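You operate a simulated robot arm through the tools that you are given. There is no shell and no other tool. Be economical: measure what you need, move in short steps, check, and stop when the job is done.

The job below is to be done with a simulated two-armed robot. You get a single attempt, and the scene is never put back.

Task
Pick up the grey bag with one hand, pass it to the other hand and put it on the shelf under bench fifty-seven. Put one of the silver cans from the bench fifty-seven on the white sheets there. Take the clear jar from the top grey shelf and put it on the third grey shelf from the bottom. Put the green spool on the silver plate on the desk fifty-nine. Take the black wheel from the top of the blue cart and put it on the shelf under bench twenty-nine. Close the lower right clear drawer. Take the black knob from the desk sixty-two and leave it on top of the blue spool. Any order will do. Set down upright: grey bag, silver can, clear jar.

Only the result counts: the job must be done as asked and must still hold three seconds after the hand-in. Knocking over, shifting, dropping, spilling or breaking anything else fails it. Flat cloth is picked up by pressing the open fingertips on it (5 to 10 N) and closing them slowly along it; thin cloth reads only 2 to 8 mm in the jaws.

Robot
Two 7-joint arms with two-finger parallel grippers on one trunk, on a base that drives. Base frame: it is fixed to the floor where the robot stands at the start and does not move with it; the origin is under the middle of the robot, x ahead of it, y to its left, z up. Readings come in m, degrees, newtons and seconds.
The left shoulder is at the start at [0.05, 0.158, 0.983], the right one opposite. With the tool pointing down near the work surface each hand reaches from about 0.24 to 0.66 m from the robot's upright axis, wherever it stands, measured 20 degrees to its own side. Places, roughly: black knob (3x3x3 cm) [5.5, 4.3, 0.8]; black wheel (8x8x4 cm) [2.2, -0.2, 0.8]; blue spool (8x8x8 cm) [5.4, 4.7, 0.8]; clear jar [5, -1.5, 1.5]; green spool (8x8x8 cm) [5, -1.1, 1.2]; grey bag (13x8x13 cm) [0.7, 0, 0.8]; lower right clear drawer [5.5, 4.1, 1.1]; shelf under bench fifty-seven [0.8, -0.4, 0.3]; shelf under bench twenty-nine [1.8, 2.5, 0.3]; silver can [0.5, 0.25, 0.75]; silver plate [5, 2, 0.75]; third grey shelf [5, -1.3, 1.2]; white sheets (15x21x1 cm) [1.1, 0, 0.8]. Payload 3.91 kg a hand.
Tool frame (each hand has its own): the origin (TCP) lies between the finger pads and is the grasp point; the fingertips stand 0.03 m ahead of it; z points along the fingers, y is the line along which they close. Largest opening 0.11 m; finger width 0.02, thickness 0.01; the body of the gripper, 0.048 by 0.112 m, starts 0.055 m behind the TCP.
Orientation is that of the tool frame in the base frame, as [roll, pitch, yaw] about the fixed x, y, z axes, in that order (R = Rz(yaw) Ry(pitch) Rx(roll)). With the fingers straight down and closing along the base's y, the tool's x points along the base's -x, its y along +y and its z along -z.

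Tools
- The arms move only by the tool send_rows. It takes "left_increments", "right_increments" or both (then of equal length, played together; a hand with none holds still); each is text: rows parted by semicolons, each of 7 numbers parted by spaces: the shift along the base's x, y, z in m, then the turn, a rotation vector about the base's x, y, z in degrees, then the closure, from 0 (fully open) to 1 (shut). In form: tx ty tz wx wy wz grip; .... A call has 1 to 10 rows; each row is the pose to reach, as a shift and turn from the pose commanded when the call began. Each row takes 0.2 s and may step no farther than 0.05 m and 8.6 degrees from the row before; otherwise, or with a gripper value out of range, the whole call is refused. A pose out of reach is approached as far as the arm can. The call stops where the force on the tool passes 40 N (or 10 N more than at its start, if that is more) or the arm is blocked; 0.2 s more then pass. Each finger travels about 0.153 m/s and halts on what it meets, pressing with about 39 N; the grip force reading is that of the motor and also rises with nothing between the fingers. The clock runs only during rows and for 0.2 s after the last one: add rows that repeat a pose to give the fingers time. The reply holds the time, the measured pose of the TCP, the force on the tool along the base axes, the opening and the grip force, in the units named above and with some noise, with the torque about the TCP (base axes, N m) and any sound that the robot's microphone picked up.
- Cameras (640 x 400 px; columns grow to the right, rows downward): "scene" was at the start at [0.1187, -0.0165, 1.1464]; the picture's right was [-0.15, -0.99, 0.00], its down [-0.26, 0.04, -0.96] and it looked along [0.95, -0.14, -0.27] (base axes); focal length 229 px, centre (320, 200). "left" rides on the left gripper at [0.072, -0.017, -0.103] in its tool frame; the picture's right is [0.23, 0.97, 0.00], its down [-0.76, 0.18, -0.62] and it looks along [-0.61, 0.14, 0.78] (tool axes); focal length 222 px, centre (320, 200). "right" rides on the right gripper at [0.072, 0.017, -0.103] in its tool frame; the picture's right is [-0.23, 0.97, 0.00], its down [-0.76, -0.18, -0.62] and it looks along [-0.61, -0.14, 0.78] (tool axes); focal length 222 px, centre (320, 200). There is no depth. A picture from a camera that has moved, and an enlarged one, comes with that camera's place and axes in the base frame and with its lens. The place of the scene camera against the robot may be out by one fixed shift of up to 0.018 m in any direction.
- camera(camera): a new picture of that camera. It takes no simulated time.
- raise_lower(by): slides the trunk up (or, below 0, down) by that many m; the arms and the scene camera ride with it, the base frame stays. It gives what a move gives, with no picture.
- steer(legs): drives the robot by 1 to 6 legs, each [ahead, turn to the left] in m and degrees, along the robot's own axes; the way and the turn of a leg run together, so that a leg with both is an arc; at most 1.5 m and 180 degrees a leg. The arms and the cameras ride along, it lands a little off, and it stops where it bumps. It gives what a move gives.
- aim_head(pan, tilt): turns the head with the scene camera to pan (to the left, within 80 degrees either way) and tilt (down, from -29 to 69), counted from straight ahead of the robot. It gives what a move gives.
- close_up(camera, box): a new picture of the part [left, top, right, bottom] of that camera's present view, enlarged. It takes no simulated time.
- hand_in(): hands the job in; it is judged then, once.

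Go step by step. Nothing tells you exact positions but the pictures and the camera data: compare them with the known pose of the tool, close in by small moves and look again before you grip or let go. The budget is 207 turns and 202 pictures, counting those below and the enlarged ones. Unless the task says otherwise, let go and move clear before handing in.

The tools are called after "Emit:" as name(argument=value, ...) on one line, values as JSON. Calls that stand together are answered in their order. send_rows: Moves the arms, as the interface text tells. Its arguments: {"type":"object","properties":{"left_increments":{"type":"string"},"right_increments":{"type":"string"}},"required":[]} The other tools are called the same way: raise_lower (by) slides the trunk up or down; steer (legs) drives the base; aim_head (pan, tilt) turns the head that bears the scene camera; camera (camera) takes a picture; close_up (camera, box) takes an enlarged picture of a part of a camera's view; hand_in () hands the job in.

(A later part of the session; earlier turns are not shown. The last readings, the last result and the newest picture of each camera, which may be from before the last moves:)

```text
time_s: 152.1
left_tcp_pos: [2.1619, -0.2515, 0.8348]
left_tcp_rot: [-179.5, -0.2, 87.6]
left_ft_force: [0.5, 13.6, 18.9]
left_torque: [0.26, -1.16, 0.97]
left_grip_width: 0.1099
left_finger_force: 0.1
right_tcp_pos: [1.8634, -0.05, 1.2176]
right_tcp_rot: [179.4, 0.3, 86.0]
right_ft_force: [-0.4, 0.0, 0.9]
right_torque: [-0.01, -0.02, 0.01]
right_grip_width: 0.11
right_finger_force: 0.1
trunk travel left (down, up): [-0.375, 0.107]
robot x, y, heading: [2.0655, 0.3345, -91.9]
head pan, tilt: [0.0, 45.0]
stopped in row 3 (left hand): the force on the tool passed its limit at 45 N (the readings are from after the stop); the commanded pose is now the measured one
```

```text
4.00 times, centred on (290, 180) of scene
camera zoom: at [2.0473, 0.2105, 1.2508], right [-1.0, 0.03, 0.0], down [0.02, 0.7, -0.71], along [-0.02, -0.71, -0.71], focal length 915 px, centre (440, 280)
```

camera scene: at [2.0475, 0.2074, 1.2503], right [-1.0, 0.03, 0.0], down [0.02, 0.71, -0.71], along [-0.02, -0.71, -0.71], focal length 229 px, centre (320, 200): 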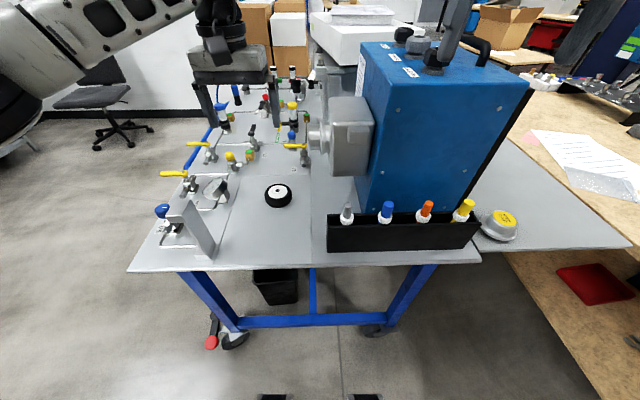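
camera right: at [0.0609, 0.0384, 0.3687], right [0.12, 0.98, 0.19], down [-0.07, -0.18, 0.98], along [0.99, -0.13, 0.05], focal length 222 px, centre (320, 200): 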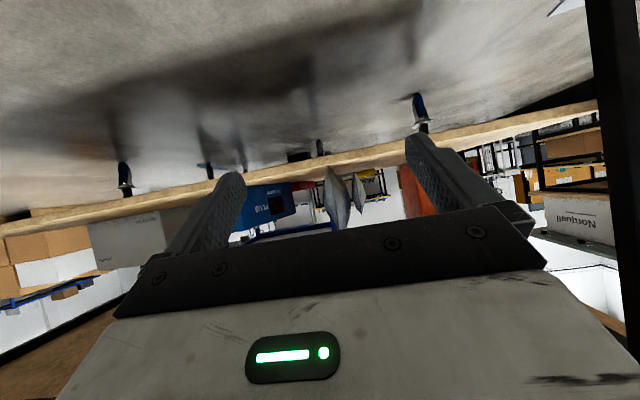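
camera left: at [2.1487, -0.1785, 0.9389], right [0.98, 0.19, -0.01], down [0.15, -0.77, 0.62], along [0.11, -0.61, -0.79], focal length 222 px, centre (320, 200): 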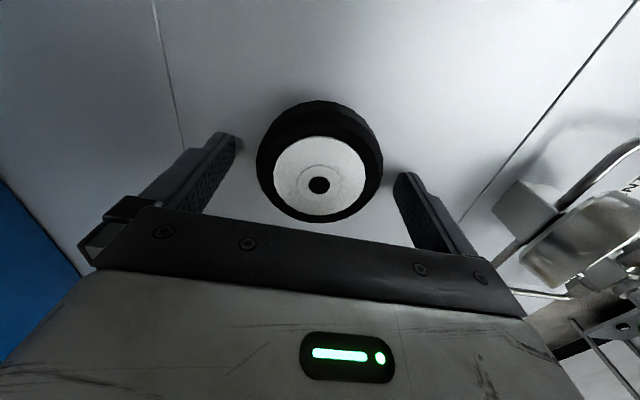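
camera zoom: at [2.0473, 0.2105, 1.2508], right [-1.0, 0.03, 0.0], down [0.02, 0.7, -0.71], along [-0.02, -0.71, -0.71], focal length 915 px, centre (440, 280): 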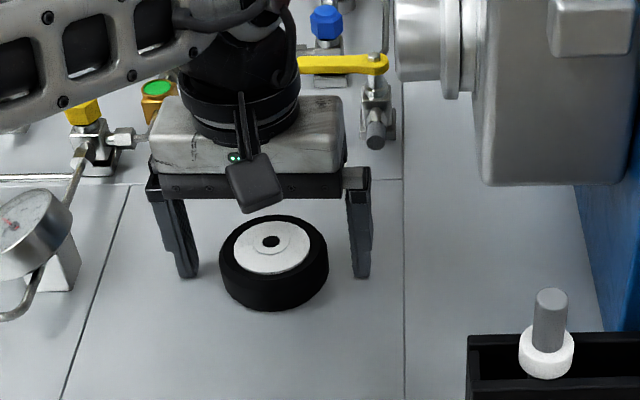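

The +x fingertip touched the cart top (z≈0.804), so the wheel's top is at ≈0.843. I rise 7 mm, centre at y≈-0.241 and close.

Emit:
send_rows(left_increments="0 0 0.004 0 0 0 0; -0.001 0.005 0.007 0 0 0 0; -0.001 0.01 0.007 0 0 0 0; -0.001 0.01 0.007 0 0 0 0.15; -0.001 0.01 0.007 0 0 0 0.25; -0.001 0.01 0.007 0 0 0 0.35; -0.001 0.01 0.007 0 0 0 0.5; -0.001 0.01 0.007 0 0 0 0.6")

Emit:
camera(camera="left")

```text
time_s: 153.9
left_tcp_pos: [2.1613, -0.2422, 0.8371]
left_tcp_rot: [-179.3, -0.2, 87.5]
left_ft_force: [-1.0, 0.3, -0.5]
left_torque: [0.0, -0.03, 0.06]
left_grip_width: 0.0732
left_finger_force: 39.5
right_tcp_pos: [1.8626, -0.0518, 1.2188]
right_tcp_rot: [179.4, 0.2, 85.9]
right_ft_force: [-0.4, -0.5, -0.5]
right_torque: [-0.01, 0.01, -0.02]
right_grip_width: 0.1099
right_finger_force: 0.1
trunk travel left (down, up): [-0.375, 0.107]
robot x, y, heading: [2.0655, 0.3321, -92.2]
head pan, tilt: [0.0, 45.0]
```

```text
113 pictures are left
camera left: at [2.1483, -0.17, 0.9416], right [0.98, 0.19, -0.01], down [0.15, -0.77, 0.62], along [0.11, -0.61, -0.79], focal length 222 px, centre (320, 200)
```

left: 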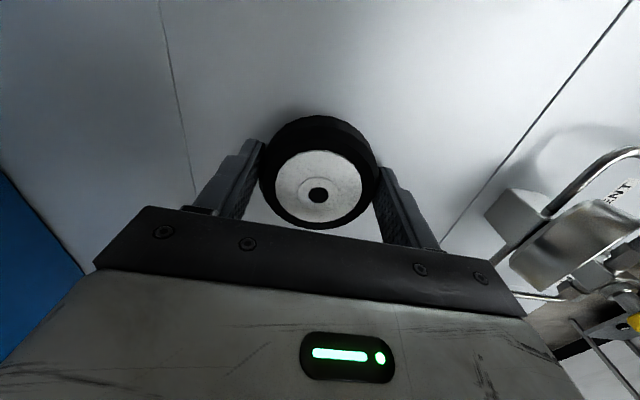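

I have it, but for the low shelf a tilted hand is better. I reopen, pitch the tool 40° about the grasp point while the wheel stays flat, and close again.

Emit:
send_rows(left_increments="0 0 0.003 0 0 0 0.3; 0 0 0.003 0 0 0 0; 0 0 0.003 -8 0.28 0 0; 0 0 0.003 -16 0.56 0 0; 0 0 0.003 -24 0.84 0 0; 0 0 0.003 -32 1.1 0 0; 0 0 0.003 -40 1.4 0 0; 0 0 0.003 -40 1.4 0 0")

Emit:
camera(camera="left")

Emit:
close_up(camera="scene", box=[220, 130, 360, 230])

```text
time_s: 155.7
left_tcp_pos: [2.1614, -0.2425, 0.8392]
left_tcp_rot: [-179.6, 39.9, 87.4]
left_ft_force: [1.1, 0.3, 0.2]
left_torque: [0.0, 0.02, 0.02]
left_grip_width: 0.11
left_finger_force: 0.0
right_tcp_pos: [1.8639, -0.0524, 1.2176]
right_tcp_rot: [179.4, 0.1, 86.0]
right_ft_force: [-0.4, 0.4, 0.6]
right_torque: [0.04, -0.01, 0.01]
right_grip_width: 0.1098
right_finger_force: 0.0
trunk travel left (down, up): [-0.375, 0.107]
robot x, y, heading: [2.0612, 0.3301, -92.0]
head pan, tilt: [0.0, 45.0]
```

```text
112 pictures are left
camera left: at [2.1499, -0.1198, 0.8739], right [0.98, 0.13, -0.15], down [0.17, -0.19, 0.97], along [0.09, -0.97, -0.21], focal length 222 px, centre (320, 200)
```

left: 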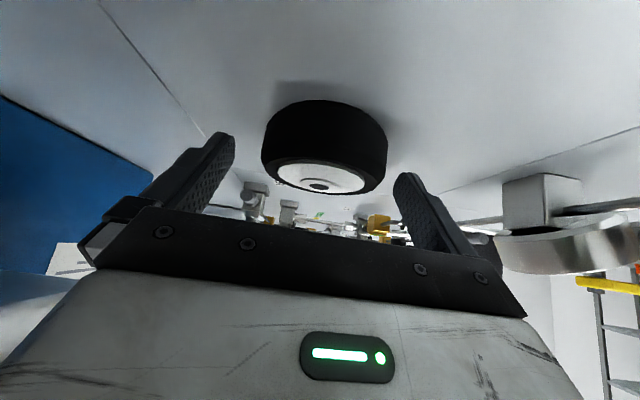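

```text
4.00 times, centred on (290, 180) of scene
camera zoom: at [2.0475, 0.2076, 1.2503], right [-1.0, 0.03, 0.0], down [0.02, 0.71, -0.71], along [-0.02, -0.71, -0.71], focal length 915 px, centre (440, 280)
```

zoom: 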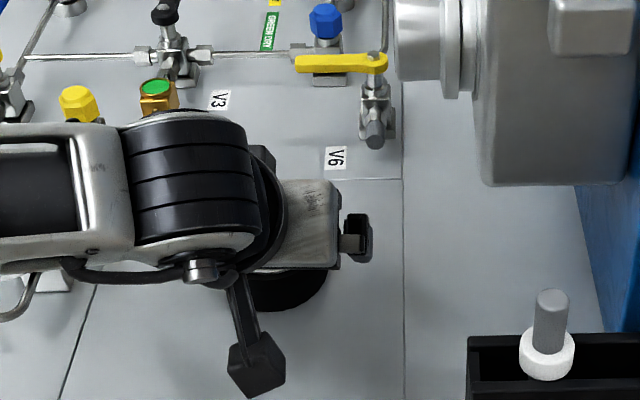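

Emit:
send_rows(left_increments="0 0 -0.002 0 0 0 0.15; 0 0 -0.002 0 0 0 0.3; 0 0 -0.002 0 0 0 0.5; 0 0 -0.002 0 0 0 0.7; 0 0 -0.002 0 0 0 0.8")

Emit:
send_rows(left_increments="0 0 0.03 0 0 0 0.8; 0 0 0.07 0 0 0 0.8; 0 0.01 0.11 0 0 0 0.8; 0 0.03 0.15 0 0 0 0.8; 0 0.05 0.19 0 0 0 0.8; 0 0.08 0.22 0 0 0 0.8; 0 0.12 0.25 0 0 0 0.8; 0 0.16 0.27 0 0 0 0.8")

Emit:
camera(camera="left")

Emit:
camera(camera="scene")

```text
time_s: 156.9
left_tcp_pos: [2.1606, -0.2429, 0.8385]
left_tcp_rot: [-179.7, 39.8, 87.4]
left_ft_force: [1.7, -1.4, -0.4]
left_torque: [-0.09, -0.06, -0.01]
left_grip_width: 0.0727
left_finger_force: 39.2
right_tcp_pos: [1.8627, -0.0525, 1.2187]
right_tcp_rot: [179.4, 0.1, 85.9]
right_ft_force: [-0.2, 0.7, 0.1]
right_torque: [-0.01, -0.03, 0.0]
right_grip_width: 0.1098
right_finger_force: 0.2
trunk travel left (down, up): [-0.375, 0.107]
robot x, y, heading: [2.0633, 0.3338, -92.1]
head pan, tilt: [0.0, 45.0]
```

```text
time_s: 158.7
left_tcp_pos: [2.1615, -0.0847, 1.1114]
left_tcp_rot: [-179.8, 39.8, 87.4]
left_ft_force: [0.0, -0.1, -0.9]
left_torque: [-0.01, 0.0, 0.0]
left_grip_width: 0.073
left_finger_force: 39.3
right_tcp_pos: [1.8626, -0.0514, 1.2185]
right_tcp_rot: [179.4, 0.1, 85.9]
right_ft_force: [0.1, 0.2, 0.3]
right_torque: [-0.03, -0.07, 0.0]
right_grip_width: 0.1102
right_finger_force: 0.0
trunk travel left (down, up): [-0.375, 0.107]
robot x, y, heading: [2.064, 0.3343, -91.8]
head pan, tilt: [0.0, 45.0]
```

```text
110 pictures are left
camera left: at [2.1498, 0.0384, 1.1446], right [0.98, 0.13, -0.15], down [0.17, -0.19, 0.97], along [0.09, -0.97, -0.21], focal length 222 px, centre (320, 200)
```

left: 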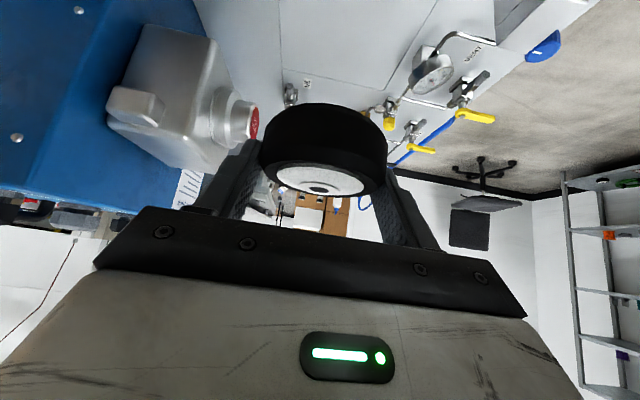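

```text
109 pictures are left
camera scene: at [2.0475, 0.2079, 1.2504], right [-1.0, 0.03, 0.0], down [0.02, 0.71, -0.71], along [-0.02, -0.71, -0.71], focal length 229 px, centre (320, 200)
```

scene: 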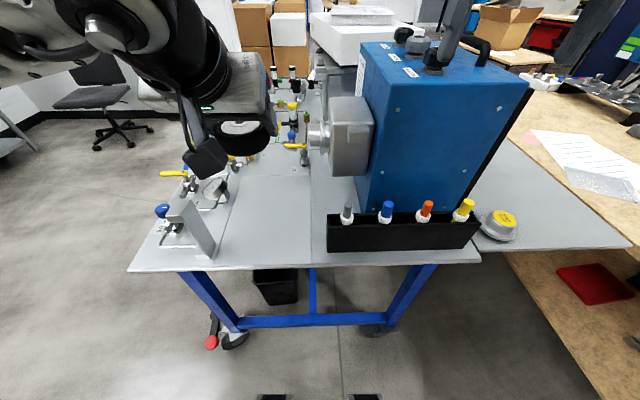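

Wheel held flat. I back away and drive to the near short side of bench twenty-nine, facing it.

Emit:
steer(legs=[[-0.3, 0], [0, 180], [0, 38.5], [0.5, 0], [0, -36.5]])

Emit:
aim_head(pan=0, tilt=40)

Emit:
camera(camera="scene")

```text
time_s: 174.1
left_tcp_pos: [1.6989, 1.4544, 1.1105]
left_tcp_rot: [-179.9, 39.8, -92.7]
left_ft_force: [-0.3, -0.4, -1.7]
left_torque: [-0.02, -0.04, -0.01]
left_grip_width: 0.0727
left_finger_force: 39.1
right_tcp_pos: [1.9968, 1.4196, 1.2188]
right_tcp_rot: [179.4, 0.1, -94.4]
right_ft_force: [0.1, 0.4, -0.4]
right_torque: [0.02, 0.01, 0.01]
right_grip_width: 0.11
right_finger_force: 0.1
trunk travel left (down, up): [-0.375, 0.107]
robot x, y, heading: [1.7939, 1.0371, 87.7]
head pan, tilt: [0.0, 45.0]
```

```text
time_s: 174.8
left_tcp_pos: [1.6998, 1.4536, 1.1116]
left_tcp_rot: [-179.9, 39.8, -92.7]
left_ft_force: [-0.1, 0.3, -1.6]
left_torque: [0.02, -0.04, -0.02]
left_grip_width: 0.0729
left_finger_force: 39.1
right_tcp_pos: [1.9974, 1.4197, 1.2178]
right_tcp_rot: [179.3, 0.1, -94.3]
right_ft_force: [0.4, 0.2, 0.8]
right_torque: [0.01, -0.01, 0.01]
right_grip_width: 0.1101
right_finger_force: 0.1
trunk travel left (down, up): [-0.375, 0.107]
robot x, y, heading: [1.7936, 1.0369, 87.9]
head pan, tilt: [0.0, 40.0]
```

```text
108 pictures are left
camera scene: at [1.7843, 1.1586, 1.2576], right [1.0, -0.04, 0.0], down [-0.02, -0.64, -0.77], along [0.03, 0.77, -0.64], focal length 229 px, centre (320, 200)
```

scene: 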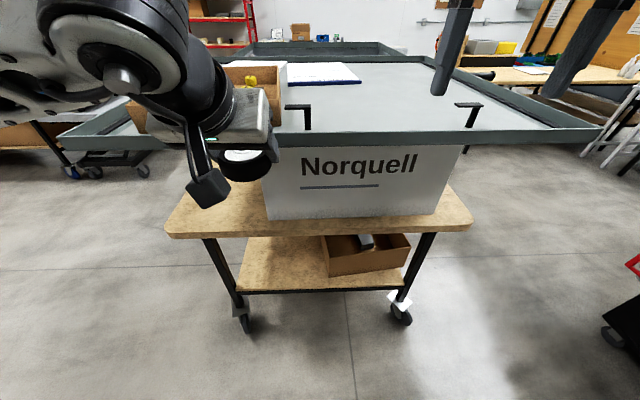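

The free part of the lower shelf is x 1.49–1.82, from y≈1.66 inward, left of the cardboard box. I lower the trunk and the hand in front of the bench.

Emit:
raise_lower(by=-0.37)

Emit:
send_rows(left_increments="-0.01 0 -0.04 0 0 0 0.8; -0.02 0 -0.08 0 0 0 0.8; -0.03 0 -0.12 0 0 0 0.8; -0.03 0 -0.16 0 0 0 0.8; -0.03 0 -0.2 0 0 0 0.8; -0.03 0 -0.24 0 0 0 0.8; -0.03 0 -0.27 0 0 0 0.8")

Emit:
camera(camera="scene")

Emit:
camera(camera="left")

```text
time_s: 178.4
left_tcp_pos: [1.6989, 1.4536, 0.7406]
left_tcp_rot: [-179.7, 39.8, -92.9]
left_ft_force: [-0.9, 0.5, -1.0]
left_torque: [0.01, 0.01, 0.01]
left_grip_width: 0.0728
left_finger_force: 38.7
right_tcp_pos: [1.997, 1.4208, 0.8493]
right_tcp_rot: [179.3, 0.1, -94.3]
right_ft_force: [0.9, -0.1, 0.4]
right_torque: [0.01, 0.0, 0.0]
right_grip_width: 0.11
right_finger_force: 0.0
trunk travel left (down, up): [-0.005, 0.477]
robot x, y, heading: [1.7909, 1.0362, 87.9]
head pan, tilt: [0.0, 40.0]
```

```text
time_s: 180.0
left_tcp_pos: [1.6691, 1.4552, 0.4705]
left_tcp_rot: [-179.7, 39.9, -92.8]
left_ft_force: [-0.1, 0.4, -1.3]
left_torque: [-0.01, -0.01, -0.01]
left_grip_width: 0.0727
left_finger_force: 39.1
right_tcp_pos: [1.9965, 1.4206, 0.8488]
right_tcp_rot: [179.5, 0.1, -94.3]
right_ft_force: [-0.2, -0.2, -0.5]
right_torque: [-0.01, 0.03, 0.01]
right_grip_width: 0.1104
right_finger_force: 0.0
trunk travel left (down, up): [-0.005, 0.477]
robot x, y, heading: [1.7902, 1.0383, 87.9]
head pan, tilt: [0.0, 40.0]
```

```text
107 pictures are left
camera scene: at [1.7844, 1.1585, 0.8876], right [1.0, -0.04, 0.0], down [-0.02, -0.64, -0.77], along [0.03, 0.77, -0.64], focal length 229 px, centre (320, 200)
```

scene: 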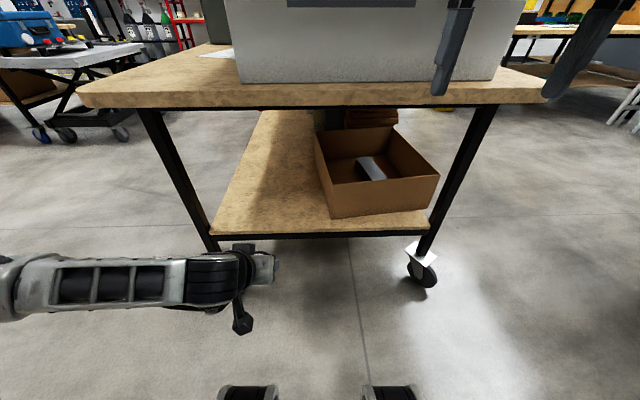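

```text
106 pictures are left
camera left: at [1.6796, 1.3317, 0.5051], right [-0.98, -0.12, -0.15], down [-0.17, 0.19, 0.97], along [-0.09, 0.97, -0.21], focal length 222 px, centre (320, 200)
```

left: 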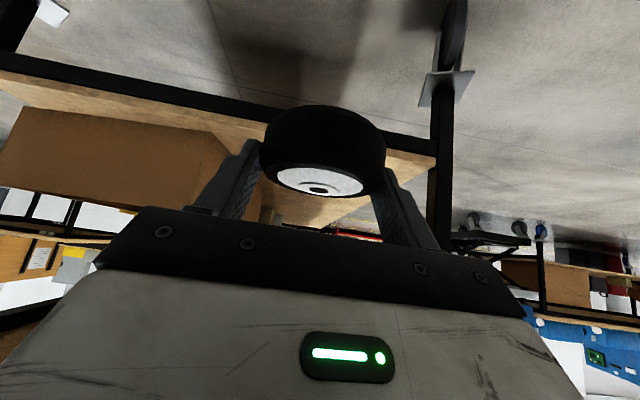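

The forearm comes in from the left, close to the bench leg. I back off, stretch the arm forward so it aligns, then look.

Emit:
steer(legs=[[-0.28, 0]])

Emit:
send_rows(left_increments="0.01 0.045 0 0 0 0 0.8; 0.02 0.09 0 0 0 0 0.8; 0.03 0.135 0 0 0 0 0.8; 0.04 0.18 0 0 0 0 0.8; 0.05 0.22 0 0 0 0 0.8; 0.06 0.26 0 0 0 0 0.8; 0.06 0.28 0 0 0 0 0.8")

Emit:
camera(camera="scene")

```text
time_s: 181.9
left_tcp_pos: [1.6611, 1.1797, 0.4716]
left_tcp_rot: [-179.8, 39.7, -93.2]
left_ft_force: [-0.4, -0.1, -0.3]
left_torque: [0.01, 0.04, 0.02]
left_grip_width: 0.0726
left_finger_force: 39.0
right_tcp_pos: [1.9884, 1.1438, 0.8483]
right_tcp_rot: [179.4, 0.0, -94.7]
right_ft_force: [0.1, -0.2, -0.3]
right_torque: [-0.02, 0.02, -0.03]
right_grip_width: 0.1101
right_finger_force: 0.0
trunk travel left (down, up): [-0.005, 0.477]
robot x, y, heading: [1.7852, 0.762, 87.6]
head pan, tilt: [0.0, 40.0]
```

```text
time_s: 183.5
left_tcp_pos: [1.7215, 1.4611, 0.4713]
left_tcp_rot: [-179.8, 39.9, -93.3]
left_ft_force: [-0.3, -0.2, -2.6]
left_torque: [0.0, -0.01, 0.01]
left_grip_width: 0.0727
left_finger_force: 38.5
right_tcp_pos: [1.9887, 1.1431, 0.8476]
right_tcp_rot: [179.4, 0.0, -94.8]
right_ft_force: [-0.9, -0.7, -0.4]
right_torque: [0.03, 0.0, 0.01]
right_grip_width: 0.1103
right_finger_force: 0.0
trunk travel left (down, up): [-0.005, 0.477]
robot x, y, heading: [1.7837, 0.7634, 87.6]
head pan, tilt: [0.0, 40.0]
```

```text
105 pictures are left
camera scene: at [1.7743, 0.8836, 0.8876], right [1.0, -0.04, 0.0], down [-0.03, -0.64, -0.77], along [0.03, 0.77, -0.64], focal length 229 px, centre (320, 200)
```

scene: 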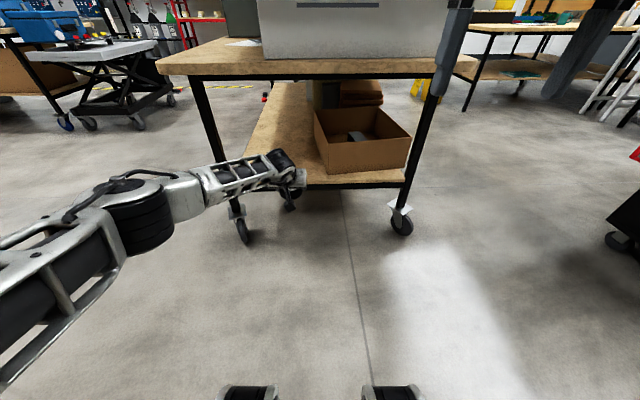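

Alignment is good. I drive in 0.32 m with the wheel above shelf level.

Emit:
steer(legs=[[0.31, 0]])

Emit:
camera(camera="scene")

Emit:
camera(camera="left")

```text
time_s: 185.6
left_tcp_pos: [1.7368, 1.7702, 0.4714]
left_tcp_rot: [-179.9, 39.8, -93.4]
left_ft_force: [-0.2, 0.6, -1.1]
left_torque: [-0.01, -0.01, -0.02]
left_grip_width: 0.0729
left_finger_force: 38.8
right_tcp_pos: [2.003, 1.4509, 0.8479]
right_tcp_rot: [179.4, 0.2, -94.9]
right_ft_force: [0.6, 0.5, 0.1]
right_torque: [0.02, 0.03, 0.02]
right_grip_width: 0.1101
right_finger_force: 0.0
trunk travel left (down, up): [-0.005, 0.477]
robot x, y, heading: [1.796, 1.0665, 87.2]
head pan, tilt: [0.0, 40.0]
```

```text
104 pictures are left
camera scene: at [1.7886, 1.1918, 0.8876], right [1.0, -0.05, 0.0], down [-0.03, -0.64, -0.77], along [0.04, 0.77, -0.64], focal length 229 px, centre (320, 200)
```

scene: 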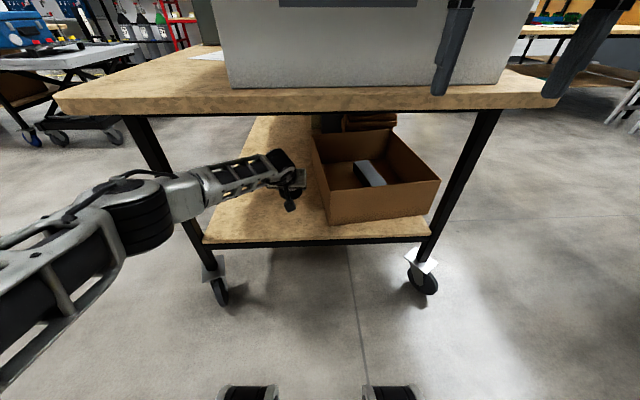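

```text
103 pictures are left
camera left: at [1.745, 1.6474, 0.5051], right [-0.98, -0.11, -0.15], down [-0.17, 0.2, 0.97], along [-0.08, 0.97, -0.21], focal length 222 px, centre (320, 200)
```

left: 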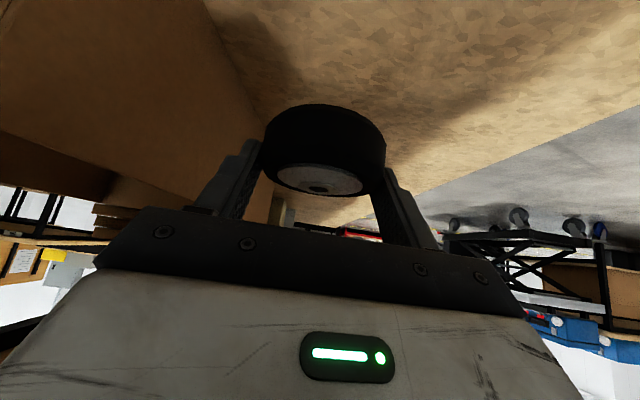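

Emit:
send_rows(left_increments="-0.03 0 0 0 0 0 0.8; -0.06 0 0 0 0 0 0.8; -0.06 0 -0.03 0 0 0 0.8; -0.06 0 -0.06 0 0 0 0.8; -0.06 0 -0.075 0 0 0 0.8")

Emit:
camera(camera="left")

```text
time_s: 186.8
left_tcp_pos: [1.6749, 1.7697, 0.3961]
left_tcp_rot: [-179.7, 39.8, -93.4]
left_ft_force: [0.7, 0.1, -1.4]
left_torque: [-0.04, 0.04, -0.02]
left_grip_width: 0.0731
left_finger_force: 39.1
right_tcp_pos: [2.0038, 1.4509, 0.8469]
right_tcp_rot: [179.4, 0.0, -94.9]
right_ft_force: [0.5, 0.2, 0.0]
right_torque: [0.01, 0.02, 0.02]
right_grip_width: 0.1099
right_finger_force: 0.0
trunk travel left (down, up): [-0.005, 0.477]
robot x, y, heading: [1.7975, 1.0713, 87.3]
head pan, tilt: [0.0, 40.0]
```

```text
102 pictures are left
camera left: at [1.6837, 1.6477, 0.4304], right [-0.98, -0.11, -0.15], down [-0.17, 0.2, 0.97], along [-0.08, 0.97, -0.21], focal length 222 px, centre (320, 200)
```

left: 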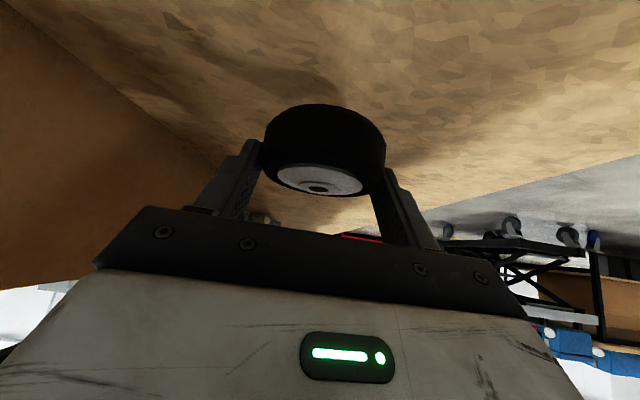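

Emit:
send_rows(left_increments="0 0 -0.01 0 0 0 0.8; 0 0 -0.02 0 0 0 0.8; 0 0 -0.026 0 0 0 0.8")

Emit:
send_rows(left_increments="0 0 -0.003 0 0 0 0.8; 0 0 -0.006 0 0 0 0.8")

```text
time_s: 187.6
left_tcp_pos: [1.6749, 1.7708, 0.3694]
left_tcp_rot: [-179.8, 39.9, -93.5]
left_ft_force: [-0.1, -0.3, -1.5]
left_torque: [-0.01, 0.03, 0.02]
left_grip_width: 0.0726
left_finger_force: 39.0
right_tcp_pos: [2.0037, 1.4503, 0.8481]
right_tcp_rot: [179.5, 0.1, -94.9]
right_ft_force: [0.5, 1.1, -0.8]
right_torque: [-0.03, -0.03, 0.01]
right_grip_width: 0.11
right_finger_force: 0.1
trunk travel left (down, up): [-0.005, 0.477]
robot x, y, heading: [1.7952, 1.0702, 87.5]
head pan, tilt: [0.0, 40.0]
```

```text
time_s: 188.2
left_tcp_pos: [1.6756, 1.7707, 0.3648]
left_tcp_rot: [-179.8, 39.8, -93.4]
left_ft_force: [-1.5, -3.8, 2.9]
left_torque: [-0.06, 0.28, 0.13]
left_grip_width: 0.0729
left_finger_force: 39.4
right_tcp_pos: [2.0043, 1.4499, 0.8479]
right_tcp_rot: [179.3, 0.0, -94.9]
right_ft_force: [-0.7, 0.3, -0.4]
right_torque: [-0.01, 0.02, 0.0]
right_grip_width: 0.1102
right_finger_force: 0.1
trunk travel left (down, up): [-0.005, 0.477]
robot x, y, heading: [1.7975, 1.0692, 87.3]
head pan, tilt: [0.0, 40.0]
```

Contact with the shelf. I open and withdraw along the tool, then back out.

Emit:
send_rows(left_increments="0 0 0 0 0 0 0.3; 0 0 0 0 0 0 0.15; 0 0 0 0 0 0 0; 0 0 0 0 0 0 0; 0 -0.02 0.02 0 0 0 0; 0 -0.045 0.04 0 0 0 0")

Emit:
camera(camera="left")

Emit:
steer(legs=[[-0.35, 0]])

Emit:
camera(camera="scene")

```text
time_s: 189.6
left_tcp_pos: [1.6739, 1.7234, 0.4045]
left_tcp_rot: [-179.8, 39.8, -93.3]
left_ft_force: [0.7, 0.3, -0.4]
left_torque: [-0.02, -0.02, 0.02]
left_grip_width: 0.11
left_finger_force: 0.2
right_tcp_pos: [2.0032, 1.4509, 0.8484]
right_tcp_rot: [179.3, 0.1, -94.9]
right_ft_force: [0.1, 0.6, -0.1]
right_torque: [-0.01, -0.03, -0.01]
right_grip_width: 0.11
right_finger_force: 0.0
trunk travel left (down, up): [-0.005, 0.477]
robot x, y, heading: [1.7971, 1.0711, 87.4]
head pan, tilt: [0.0, 40.0]
```

```text
101 pictures are left
camera left: at [1.6831, 1.6016, 0.4379], right [-0.98, -0.11, -0.15], down [-0.17, 0.2, 0.97], along [-0.08, 0.97, -0.21], focal length 222 px, centre (320, 200)
```

left: 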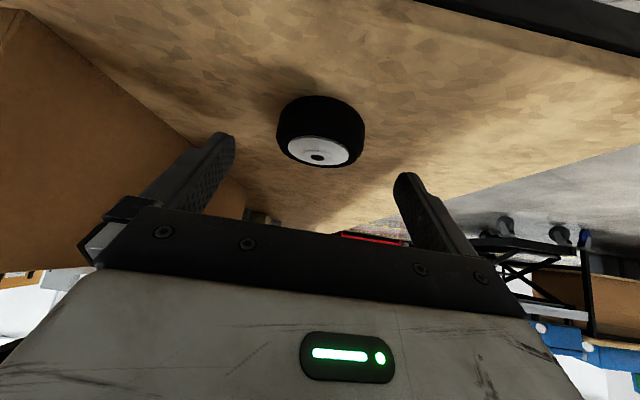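

```text
time_s: 191.9
left_tcp_pos: [1.6572, 1.3744, 0.4043]
left_tcp_rot: [-179.9, 39.8, -93.4]
left_ft_force: [-0.6, 1.1, -0.3]
left_torque: [0.01, -0.05, -0.01]
left_grip_width: 0.1098
left_finger_force: 0.0
right_tcp_pos: [1.9858, 1.1028, 0.8472]
right_tcp_rot: [179.4, 0.0, -94.8]
right_ft_force: [0.2, -0.2, -0.2]
right_torque: [0.0, 0.0, -0.02]
right_grip_width: 0.1102
right_finger_force: 0.0
trunk travel left (down, up): [-0.005, 0.477]
robot x, y, heading: [1.7798, 0.7202, 87.6]
head pan, tilt: [0.0, 40.0]
```

```text
100 pictures are left
camera scene: at [1.7725, 0.8433, 0.8876], right [1.0, -0.04, 0.0], down [-0.03, -0.64, -0.77], along [0.03, 0.77, -0.64], focal length 229 px, centre (320, 200)
```

scene: 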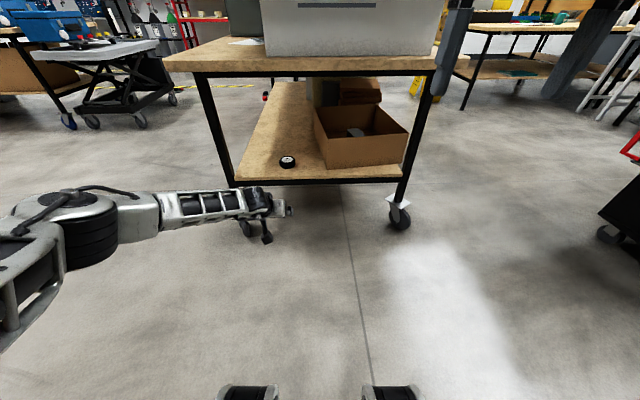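

The wheel lies flat on the shelf. Three jobs done. I raise the trunk, tuck the left arm and head for the grey shelves.

Emit:
raise_lower(by=0.35)

Emit:
send_rows(left_increments="0 -0.03 0.035 -4 0.17 0 0; 0 -0.06 0.07 -8 0.34 0 0; 0 -0.09 0.105 -12 0.5 0 0; 0 -0.12 0.14 -16 0.7 0 0; 0 -0.15 0.175 -20 0.84 0 0; 0 -0.18 0.21 -24 1 0 0; 0 -0.2 0.25 -28 1.2 0 0; 0 -0.22 0.29 -32 1.34 0 0; 0 -0.24 0.33 -36 1.5 0 0; 0 -0.26 0.37 -40 1.68 0 0")

Emit:
steer(legs=[[0, -94], [1.3, 0]])

Emit:
aim_head(pan=-25, tilt=15)

Emit:
camera(camera="scene")

```text
time_s: 195.3
left_tcp_pos: [1.6578, 1.3756, 0.7539]
left_tcp_rot: [-179.8, 39.9, -93.3]
left_ft_force: [-0.5, -0.2, -0.5]
left_torque: [0.0, 0.01, 0.01]
left_grip_width: 0.1099
left_finger_force: 0.1
right_tcp_pos: [1.9868, 1.103, 1.197]
right_tcp_rot: [179.4, 0.0, -94.8]
right_ft_force: [0.0, 0.1, 0.4]
right_torque: [-0.01, -0.01, -0.02]
right_grip_width: 0.1099
right_finger_force: 0.1
trunk travel left (down, up): [-0.355, 0.127]
robot x, y, heading: [1.7797, 0.7245, 87.4]
head pan, tilt: [0.0, 40.0]
```

```text
time_s: 197.5
left_tcp_pos: [1.6569, 1.113, 1.1249]
left_tcp_rot: [-179.3, -0.4, -93.0]
left_ft_force: [0.3, 0.1, -0.7]
left_torque: [-0.01, -0.01, 0.01]
left_grip_width: 0.1099
left_finger_force: 0.1
right_tcp_pos: [1.9876, 1.1024, 1.1986]
right_tcp_rot: [179.4, 0.1, -94.8]
right_ft_force: [-0.3, -0.2, -0.7]
right_torque: [0.04, 0.0, -0.02]
right_grip_width: 0.1101
right_finger_force: 0.1
trunk travel left (down, up): [-0.355, 0.127]
robot x, y, heading: [1.7823, 0.7206, 87.5]
head pan, tilt: [0.0, 40.0]
```

```text
time_s: 208.2
left_tcp_pos: [3.4962, 0.6288, 1.1239]
left_tcp_rot: [-179.2, -0.2, 171.6]
left_ft_force: [-0.1, -0.4, -0.4]
left_torque: [0.02, 0.02, 0.0]
left_grip_width: 0.1102
left_finger_force: 0.1
right_tcp_pos: [3.4541, 0.3016, 1.1984]
right_tcp_rot: [179.4, 0.0, 169.8]
right_ft_force: [0.1, -0.6, 0.4]
right_torque: [0.0, 0.03, -0.04]
right_grip_width: 0.1102
right_finger_force: 0.1
trunk travel left (down, up): [-0.355, 0.127]
robot x, y, heading: [3.0933, 0.5403, -8.0]
head pan, tilt: [0.0, 40.0]
```

```text
time_s: 209.1
left_tcp_pos: [3.4952, 0.6288, 1.1242]
left_tcp_rot: [-179.2, -0.2, 171.6]
left_ft_force: [0.6, 0.0, 0.3]
left_torque: [0.02, 0.01, 0.01]
left_grip_width: 0.11
left_finger_force: 0.1
right_tcp_pos: [3.4543, 0.3024, 1.1986]
right_tcp_rot: [179.4, 0.0, 169.9]
right_ft_force: [0.3, -0.7, -0.4]
right_torque: [0.01, 0.01, 0.0]
right_grip_width: 0.1102
right_finger_force: 0.1
trunk travel left (down, up): [-0.355, 0.127]
robot x, y, heading: [3.0898, 0.5451, -8.0]
head pan, tilt: [-25.0, 15.0]
```

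```text
99 pictures are left
camera scene: at [3.1974, 0.4843, 1.2771], right [-0.54, -0.84, 0.0], down [-0.22, 0.14, -0.97], along [0.81, -0.52, -0.26], focal length 229 px, centre (320, 200)
```

scene: 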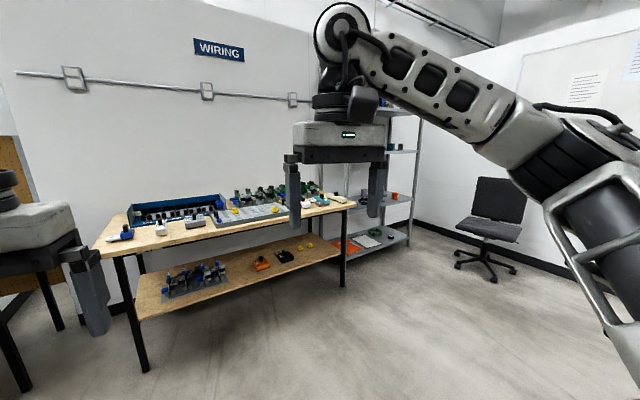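

I see the wiring bench and the grey rack to its right; a chair stands near (3.95, -1.95). I drive to in front of the rack.

Emit:
steer(legs=[[0, -52], [1.0, 0], [0.85, 0], [0, 59]])

Emit:
aim_head(pan=-10, tilt=5)

Emit:
camera(camera="scene")

```text
time_s: 223.4
left_tcp_pos: [4.4308, -0.9109, 1.124]
left_tcp_rot: [-179.2, -0.2, 179.8]
left_ft_force: [-0.2, 0.0, 0.2]
left_torque: [-0.01, -0.02, -0.01]
left_grip_width: 0.1099
left_finger_force: 0.1
right_tcp_pos: [4.4349, -1.2401, 1.1981]
right_tcp_rot: [179.4, 0.2, 178.1]
right_ft_force: [0.7, -0.2, 0.2]
right_torque: [0.02, -0.01, 0.01]
right_grip_width: 0.1101
right_finger_force: 0.1
trunk travel left (down, up): [-0.355, 0.127]
robot x, y, heading: [4.0455, -1.0548, 0.5]
head pan, tilt: [-25.0, 15.0]
```

```text
time_s: 224.1
left_tcp_pos: [4.4305, -0.9107, 1.1241]
left_tcp_rot: [-179.2, -0.3, 179.8]
left_ft_force: [0.2, -0.8, -0.2]
left_torque: [0.0, -0.01, 0.0]
left_grip_width: 0.1102
left_finger_force: 0.2
right_tcp_pos: [4.4359, -1.2408, 1.1979]
right_tcp_rot: [179.4, 0.1, 178.1]
right_ft_force: [-0.7, 0.3, -0.3]
right_torque: [-0.01, -0.01, 0.02]
right_grip_width: 0.1098
right_finger_force: 0.0
trunk travel left (down, up): [-0.355, 0.127]
robot x, y, heading: [4.0461, -1.0541, -0.0]
head pan, tilt: [-10.0, 5.0]
```

```text
98 pictures are left
camera scene: at [4.1609, -1.0712, 1.2933], right [-0.17, -0.99, 0.0], down [-0.09, 0.01, -1.0], along [0.98, -0.17, -0.09], focal length 229 px, centre (320, 200)
```

scene: 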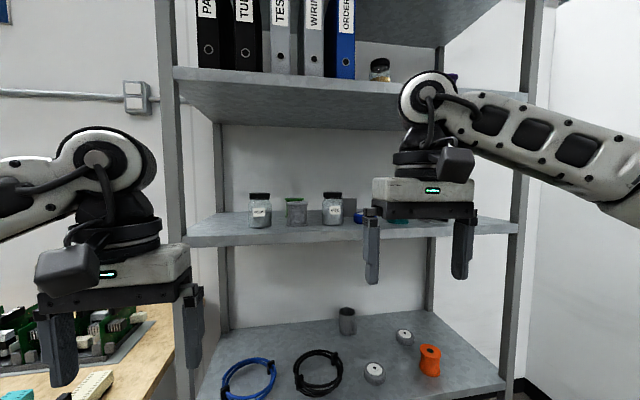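

I look up at the jar's shelf and take close-ups of the spool area.

Emit:
close_up(camera="scene", box=[220, 160, 460, 260])

Emit:
raise_lower(by=0.12)

Emit:
aim_head(pan=-15, tilt=-15)

Emit:
camera(camera="scene")

```text
2.67 times, centred on (340, 210) of scene
camera zoom: at [4.1609, -1.0712, 1.2933], right [-0.17, -0.99, 0.0], down [-0.09, 0.01, -1.0], along [0.98, -0.17, -0.09], focal length 610 px, centre (267, 173)
```

zoom: 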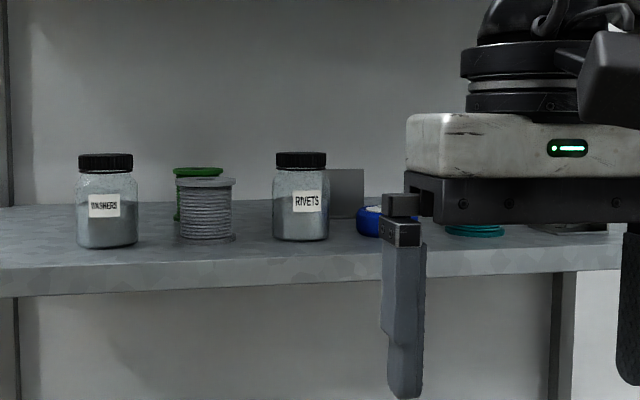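

```text
time_s: 225.6
left_tcp_pos: [4.4291, -0.9111, 1.2441]
left_tcp_rot: [-179.2, -0.1, 179.8]
left_ft_force: [0.4, 1.0, 0.0]
left_torque: [-0.01, -0.03, -0.03]
left_grip_width: 0.11
left_finger_force: 0.1
right_tcp_pos: [4.4352, -1.2398, 1.3179]
right_tcp_rot: [179.4, 0.0, 178.1]
right_ft_force: [-0.3, 1.1, -0.2]
right_torque: [0.03, 0.02, 0.0]
right_grip_width: 0.1101
right_finger_force: 0.0
trunk travel left (down, up): [-0.475, 0.007]
robot x, y, heading: [4.0464, -1.0546, 0.3]
head pan, tilt: [-10.0, 5.0]
```

```text
time_s: 226.5
left_tcp_pos: [4.4289, -0.9102, 1.2449]
left_tcp_rot: [-179.3, -0.2, 179.8]
left_ft_force: [-1.1, -0.1, 0.2]
left_torque: [0.02, 0.02, 0.0]
left_grip_width: 0.1102
left_finger_force: 0.0
right_tcp_pos: [4.4353, -1.2412, 1.3174]
right_tcp_rot: [179.4, 0.1, 178.1]
right_ft_force: [1.2, 0.3, 0.6]
right_torque: [0.01, -0.04, 0.0]
right_grip_width: 0.1099
right_finger_force: 0.0
trunk travel left (down, up): [-0.475, 0.007]
robot x, y, heading: [4.0443, -1.0541, 0.3]
head pan, tilt: [-15.0, -15.0]
```

```text
96 pictures are left
camera scene: at [4.1483, -1.0761, 1.4437], right [-0.25, -0.97, 0.0], down [0.25, -0.07, -0.97], along [0.93, -0.24, 0.26], focal length 229 px, centre (320, 200)
```

scene: 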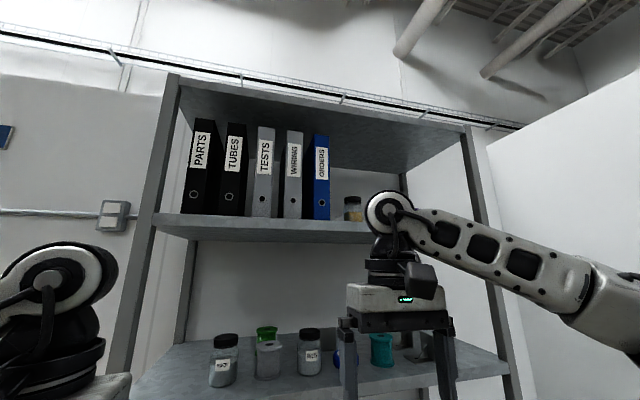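

The jar sits on the binder shelf (z≈1.56) near (4.8, -1.35). I pitch the right hand forward and raise it in front of that shelf for a look.

Emit:
send_rows(right_increments="0 -0.01 0.035 0 -7 0 0; 0 -0.02 0.07 0 -14 0 0; 0 -0.03 0.105 0 -21 0 0; 0 -0.04 0.14 0 -28 0 0; 0 -0.05 0.175 0 -35 0 0; 0 -0.06 0.21 0 -42 0 0; 0 -0.07 0.245 0 -49 0 0; 0 -0.08 0.28 0 -56 0 0; 0 -0.09 0.315 0 -60 0 0; 0 -0.1 0.34 0 -60 0 0")

Emit:
camera(camera="right")

Emit:
aim_head(pan=-12, tilt=12)

Emit:
camera(camera="scene")

```text
time_s: 228.7
left_tcp_pos: [4.4291, -0.9099, 1.2441]
left_tcp_rot: [-179.2, -0.2, 179.8]
left_ft_force: [-0.3, -1.1, 0.0]
left_torque: [-0.01, 0.02, 0.02]
left_grip_width: 0.1098
left_finger_force: 0.0
right_tcp_pos: [4.4359, -1.3411, 1.6586]
right_tcp_rot: [176.2, 60.2, 176.2]
right_ft_force: [0.2, 0.4, -0.6]
right_torque: [0.01, 0.0, -0.03]
right_grip_width: 0.1101
right_finger_force: 0.1
trunk travel left (down, up): [-0.475, 0.007]
robot x, y, heading: [4.0452, -1.0535, 0.6]
head pan, tilt: [-15.0, -15.0]
```

```text
95 pictures are left
camera right: at [4.3102, -1.323, 1.6483], right [0.12, 0.97, 0.23], down [-0.16, -0.21, 0.96], along [0.98, -0.15, 0.13], focal length 222 px, centre (320, 200)
```

right: 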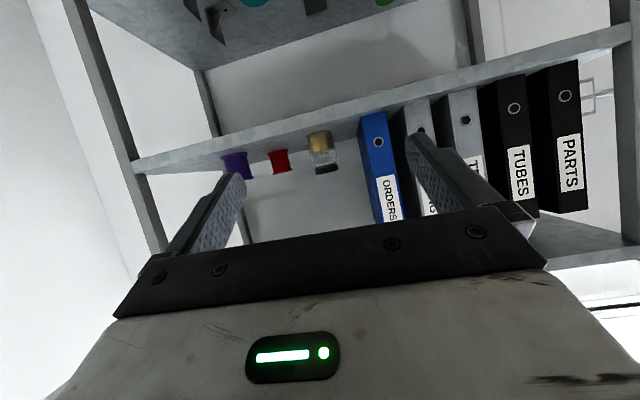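

```text
time_s: 229.6
left_tcp_pos: [4.4297, -0.9111, 1.2437]
left_tcp_rot: [-179.2, -0.2, 179.8]
left_ft_force: [-0.3, 0.0, 0.3]
left_torque: [0.0, 0.04, -0.01]
left_grip_width: 0.11
left_finger_force: 0.1
right_tcp_pos: [4.4357, -1.3404, 1.657]
right_tcp_rot: [176.0, 60.0, 176.2]
right_ft_force: [0.2, -0.3, 0.2]
right_torque: [-0.02, 0.02, -0.01]
right_grip_width: 0.1099
right_finger_force: 0.0
trunk travel left (down, up): [-0.475, 0.007]
robot x, y, heading: [4.0438, -1.0544, 0.2]
head pan, tilt: [-12.0, 12.0]
```

```text
94 pictures are left
camera scene: at [4.1616, -1.0745, 1.4021], right [-0.2, -0.98, 0.0], down [-0.2, 0.04, -0.98], along [0.96, -0.2, -0.21], focal length 229 px, centre (320, 200)
```

scene: 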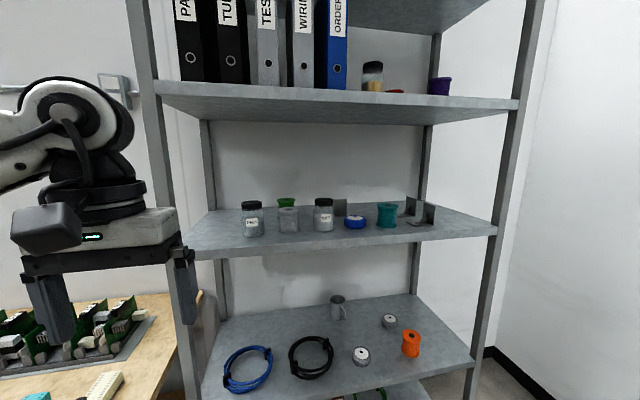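

The jar is at about (4.847, -1.371, 1.605), Ø≈6 cm, between a binder and a red item. I drive closer with the left hand pulled back, then line up the right hand.

Emit:
send_rows(left_increments="-0.04 0 0 0 0 0 0; -0.08 0 0 0 0 0 0; -0.1 0 0 0 0 0 0", right_increments="0 -0.01 0 0 0 0 0.2; -0.02 -0.02 0 0 0 0 0.2; -0.02 -0.02 0 0 0 0 0.2")

Emit:
steer(legs=[[0.2, 0]])

Emit:
camera(camera="right")

Emit:
camera(camera="scene")

```text
time_s: 230.4
left_tcp_pos: [4.3303, -0.9109, 1.2439]
left_tcp_rot: [-179.2, -0.2, 179.9]
left_ft_force: [-0.5, 1.1, -0.9]
left_torque: [-0.02, 0.01, -0.02]
left_grip_width: 0.1098
left_finger_force: 0.0
right_tcp_pos: [4.4159, -1.3602, 1.6576]
right_tcp_rot: [176.1, 60.0, 176.3]
right_ft_force: [-0.1, 0.1, 0.1]
right_torque: [-0.02, 0.0, -0.01]
right_grip_width: 0.088
right_finger_force: 0.1
trunk travel left (down, up): [-0.475, 0.007]
robot x, y, heading: [4.0387, -1.0507, 0.3]
head pan, tilt: [-12.0, 12.0]
```

```text
time_s: 232.0
left_tcp_pos: [4.5278, -0.9101, 1.2442]
left_tcp_rot: [-179.2, -0.2, 179.7]
left_ft_force: [0.5, 0.2, -0.2]
left_torque: [0.0, -0.02, -0.01]
left_grip_width: 0.1101
left_finger_force: 0.1
right_tcp_pos: [4.6147, -1.3583, 1.6574]
right_tcp_rot: [176.1, 60.0, 176.2]
right_ft_force: [-0.2, 1.0, -0.2]
right_torque: [0.0, -0.01, 0.03]
right_grip_width: 0.0879
right_finger_force: 0.1
trunk travel left (down, up): [-0.475, 0.007]
robot x, y, heading: [4.2419, -1.053, -0.0]
head pan, tilt: [-12.0, 12.0]
```

```text
93 pictures are left
camera right: at [4.4903, -1.3413, 1.6474], right [0.12, 0.97, 0.23], down [-0.16, -0.21, 0.96], along [0.98, -0.15, 0.13], focal length 222 px, centre (320, 200)
```

right: 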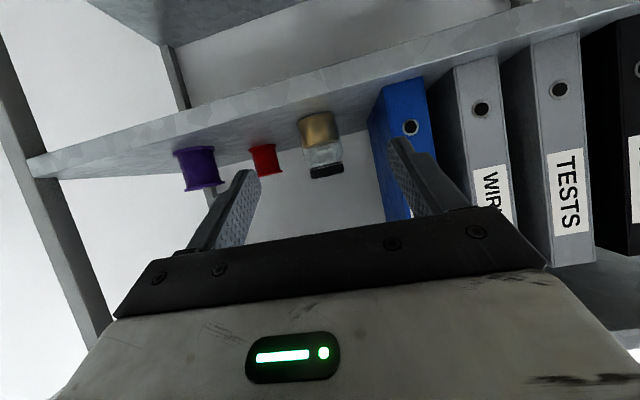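

```text
92 pictures are left
camera scene: at [4.3606, -1.0733, 1.402], right [-0.2, -0.98, 0.0], down [-0.2, 0.04, -0.98], along [0.96, -0.2, -0.21], focal length 229 px, centre (320, 200)
```

scene: 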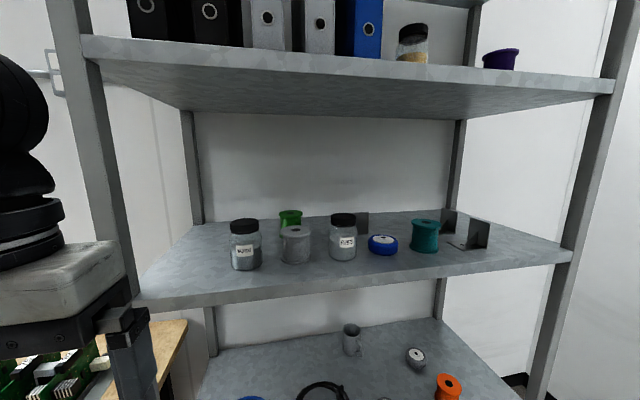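

Jar centre refined to (4.857, -1.375, 1.61), well centred between the fingers. I advance partly and check.

Emit:
send_rows(right_increments="0.04 -0.005 -0.01 0 0 0 0.2; 0.08 -0.01 -0.02 0 0 0 0.2; 0.12 -0.012 -0.03 0 0 0 0.2; 0.16 -0.015 -0.04 0 0 0 0.2")

Emit:
camera(camera="right")

```text
time_s: 233.0
left_tcp_pos: [4.5283, -0.9107, 1.2442]
left_tcp_rot: [-179.2, -0.3, 179.9]
left_ft_force: [0.5, -0.2, 0.2]
left_torque: [0.0, 0.02, 0.0]
left_grip_width: 0.1101
left_finger_force: 0.1
right_tcp_pos: [4.771, -1.3731, 1.6117]
right_tcp_rot: [176.0, 60.1, 176.1]
right_ft_force: [0.9, -0.4, 0.3]
right_torque: [0.0, 0.02, 0.0]
right_grip_width: 0.0882
right_finger_force: 0.1
right hand out of reach, approached as far as the arm can: row 4
trunk travel left (down, up): [-0.475, 0.007]
robot x, y, heading: [4.2418, -1.0522, 0.4]
head pan, tilt: [-12.0, 12.0]
```

```text
91 pictures are left
camera right: at [4.6469, -1.3547, 1.6005], right [0.12, 0.97, 0.23], down [-0.16, -0.21, 0.96], along [0.98, -0.15, 0.13], focal length 222 px, centre (320, 200)
```

right: 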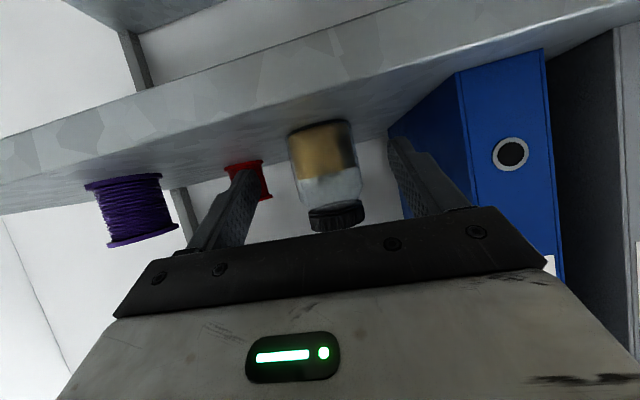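

The arm is at its reach; the base brings the fingers around the jar with another 0.085 m.

Emit:
steer(legs=[[0.085, 0]])

Emit:
camera(camera="right")

```text
time_s: 234.0
left_tcp_pos: [4.6129, -0.9094, 1.2436]
left_tcp_rot: [-179.1, -0.1, 179.8]
left_ft_force: [-0.2, 0.2, 0.3]
left_torque: [0.04, -0.02, 0.01]
left_grip_width: 0.1101
left_finger_force: 0.0
right_tcp_pos: [4.8554, -1.3707, 1.6117]
right_tcp_rot: [176.1, 60.1, 176.2]
right_ft_force: [0.8, -0.4, -0.2]
right_torque: [0.0, 0.02, 0.01]
right_grip_width: 0.0881
right_finger_force: 0.1
trunk travel left (down, up): [-0.475, 0.007]
robot x, y, heading: [4.3273, -1.0524, 0.4]
head pan, tilt: [-12.0, 12.0]
```

```text
90 pictures are left
camera right: at [4.7305, -1.3532, 1.6007], right [0.12, 0.97, 0.23], down [-0.16, -0.21, 0.96], along [0.98, -0.15, 0.13], focal length 222 px, centre (320, 200)
```

right: 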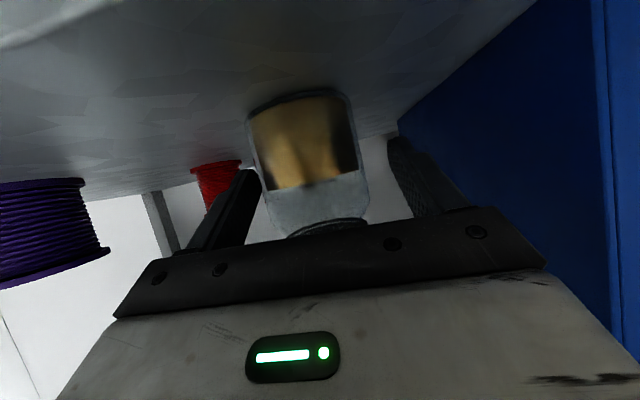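

Emit:
send_rows(right_increments="0 -0.003 0 0 0 0 0.2; 0 -0.005 0 0 0 0 0.25; 0 -0.005 0 0 0 0 0.35; 0 -0.005 0 0 0 0 0.45; 0 -0.005 0 0 0 0 0.6; 0 -0.005 0 0 0 0 0.7")

Emit:
camera(camera="right")

```text
time_s: 235.4
left_tcp_pos: [4.6122, -0.9103, 1.244]
left_tcp_rot: [-179.2, -0.2, 179.9]
left_ft_force: [-0.2, -0.9, 0.2]
left_torque: [0.01, 0.0, -0.01]
left_grip_width: 0.1102
left_finger_force: 0.1
right_tcp_pos: [4.8524, -1.3761, 1.611]
right_tcp_rot: [176.0, 60.2, 175.9]
right_ft_force: [-1.1, -0.1, 0.8]
right_torque: [-0.16, 0.0, 0.01]
right_grip_width: 0.0677
right_finger_force: 39.1
trunk travel left (down, up): [-0.475, 0.007]
robot x, y, heading: [4.3293, -1.0502, 0.2]
head pan, tilt: [-12.0, 12.0]
```

```text
89 pictures are left
camera right: at [4.729, -1.358, 1.5997], right [0.12, 0.97, 0.23], down [-0.17, -0.21, 0.96], along [0.98, -0.16, 0.13], focal length 222 px, centre (320, 200)
```

right: 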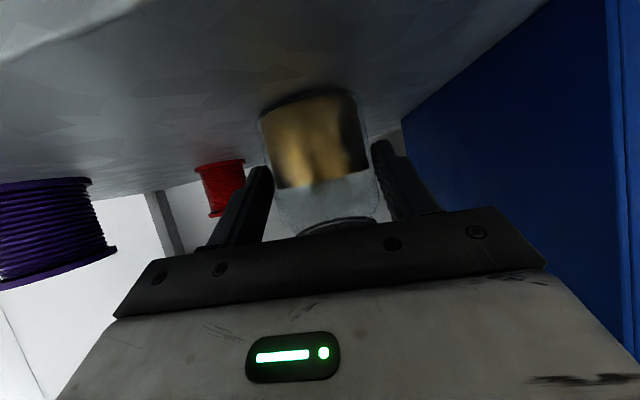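

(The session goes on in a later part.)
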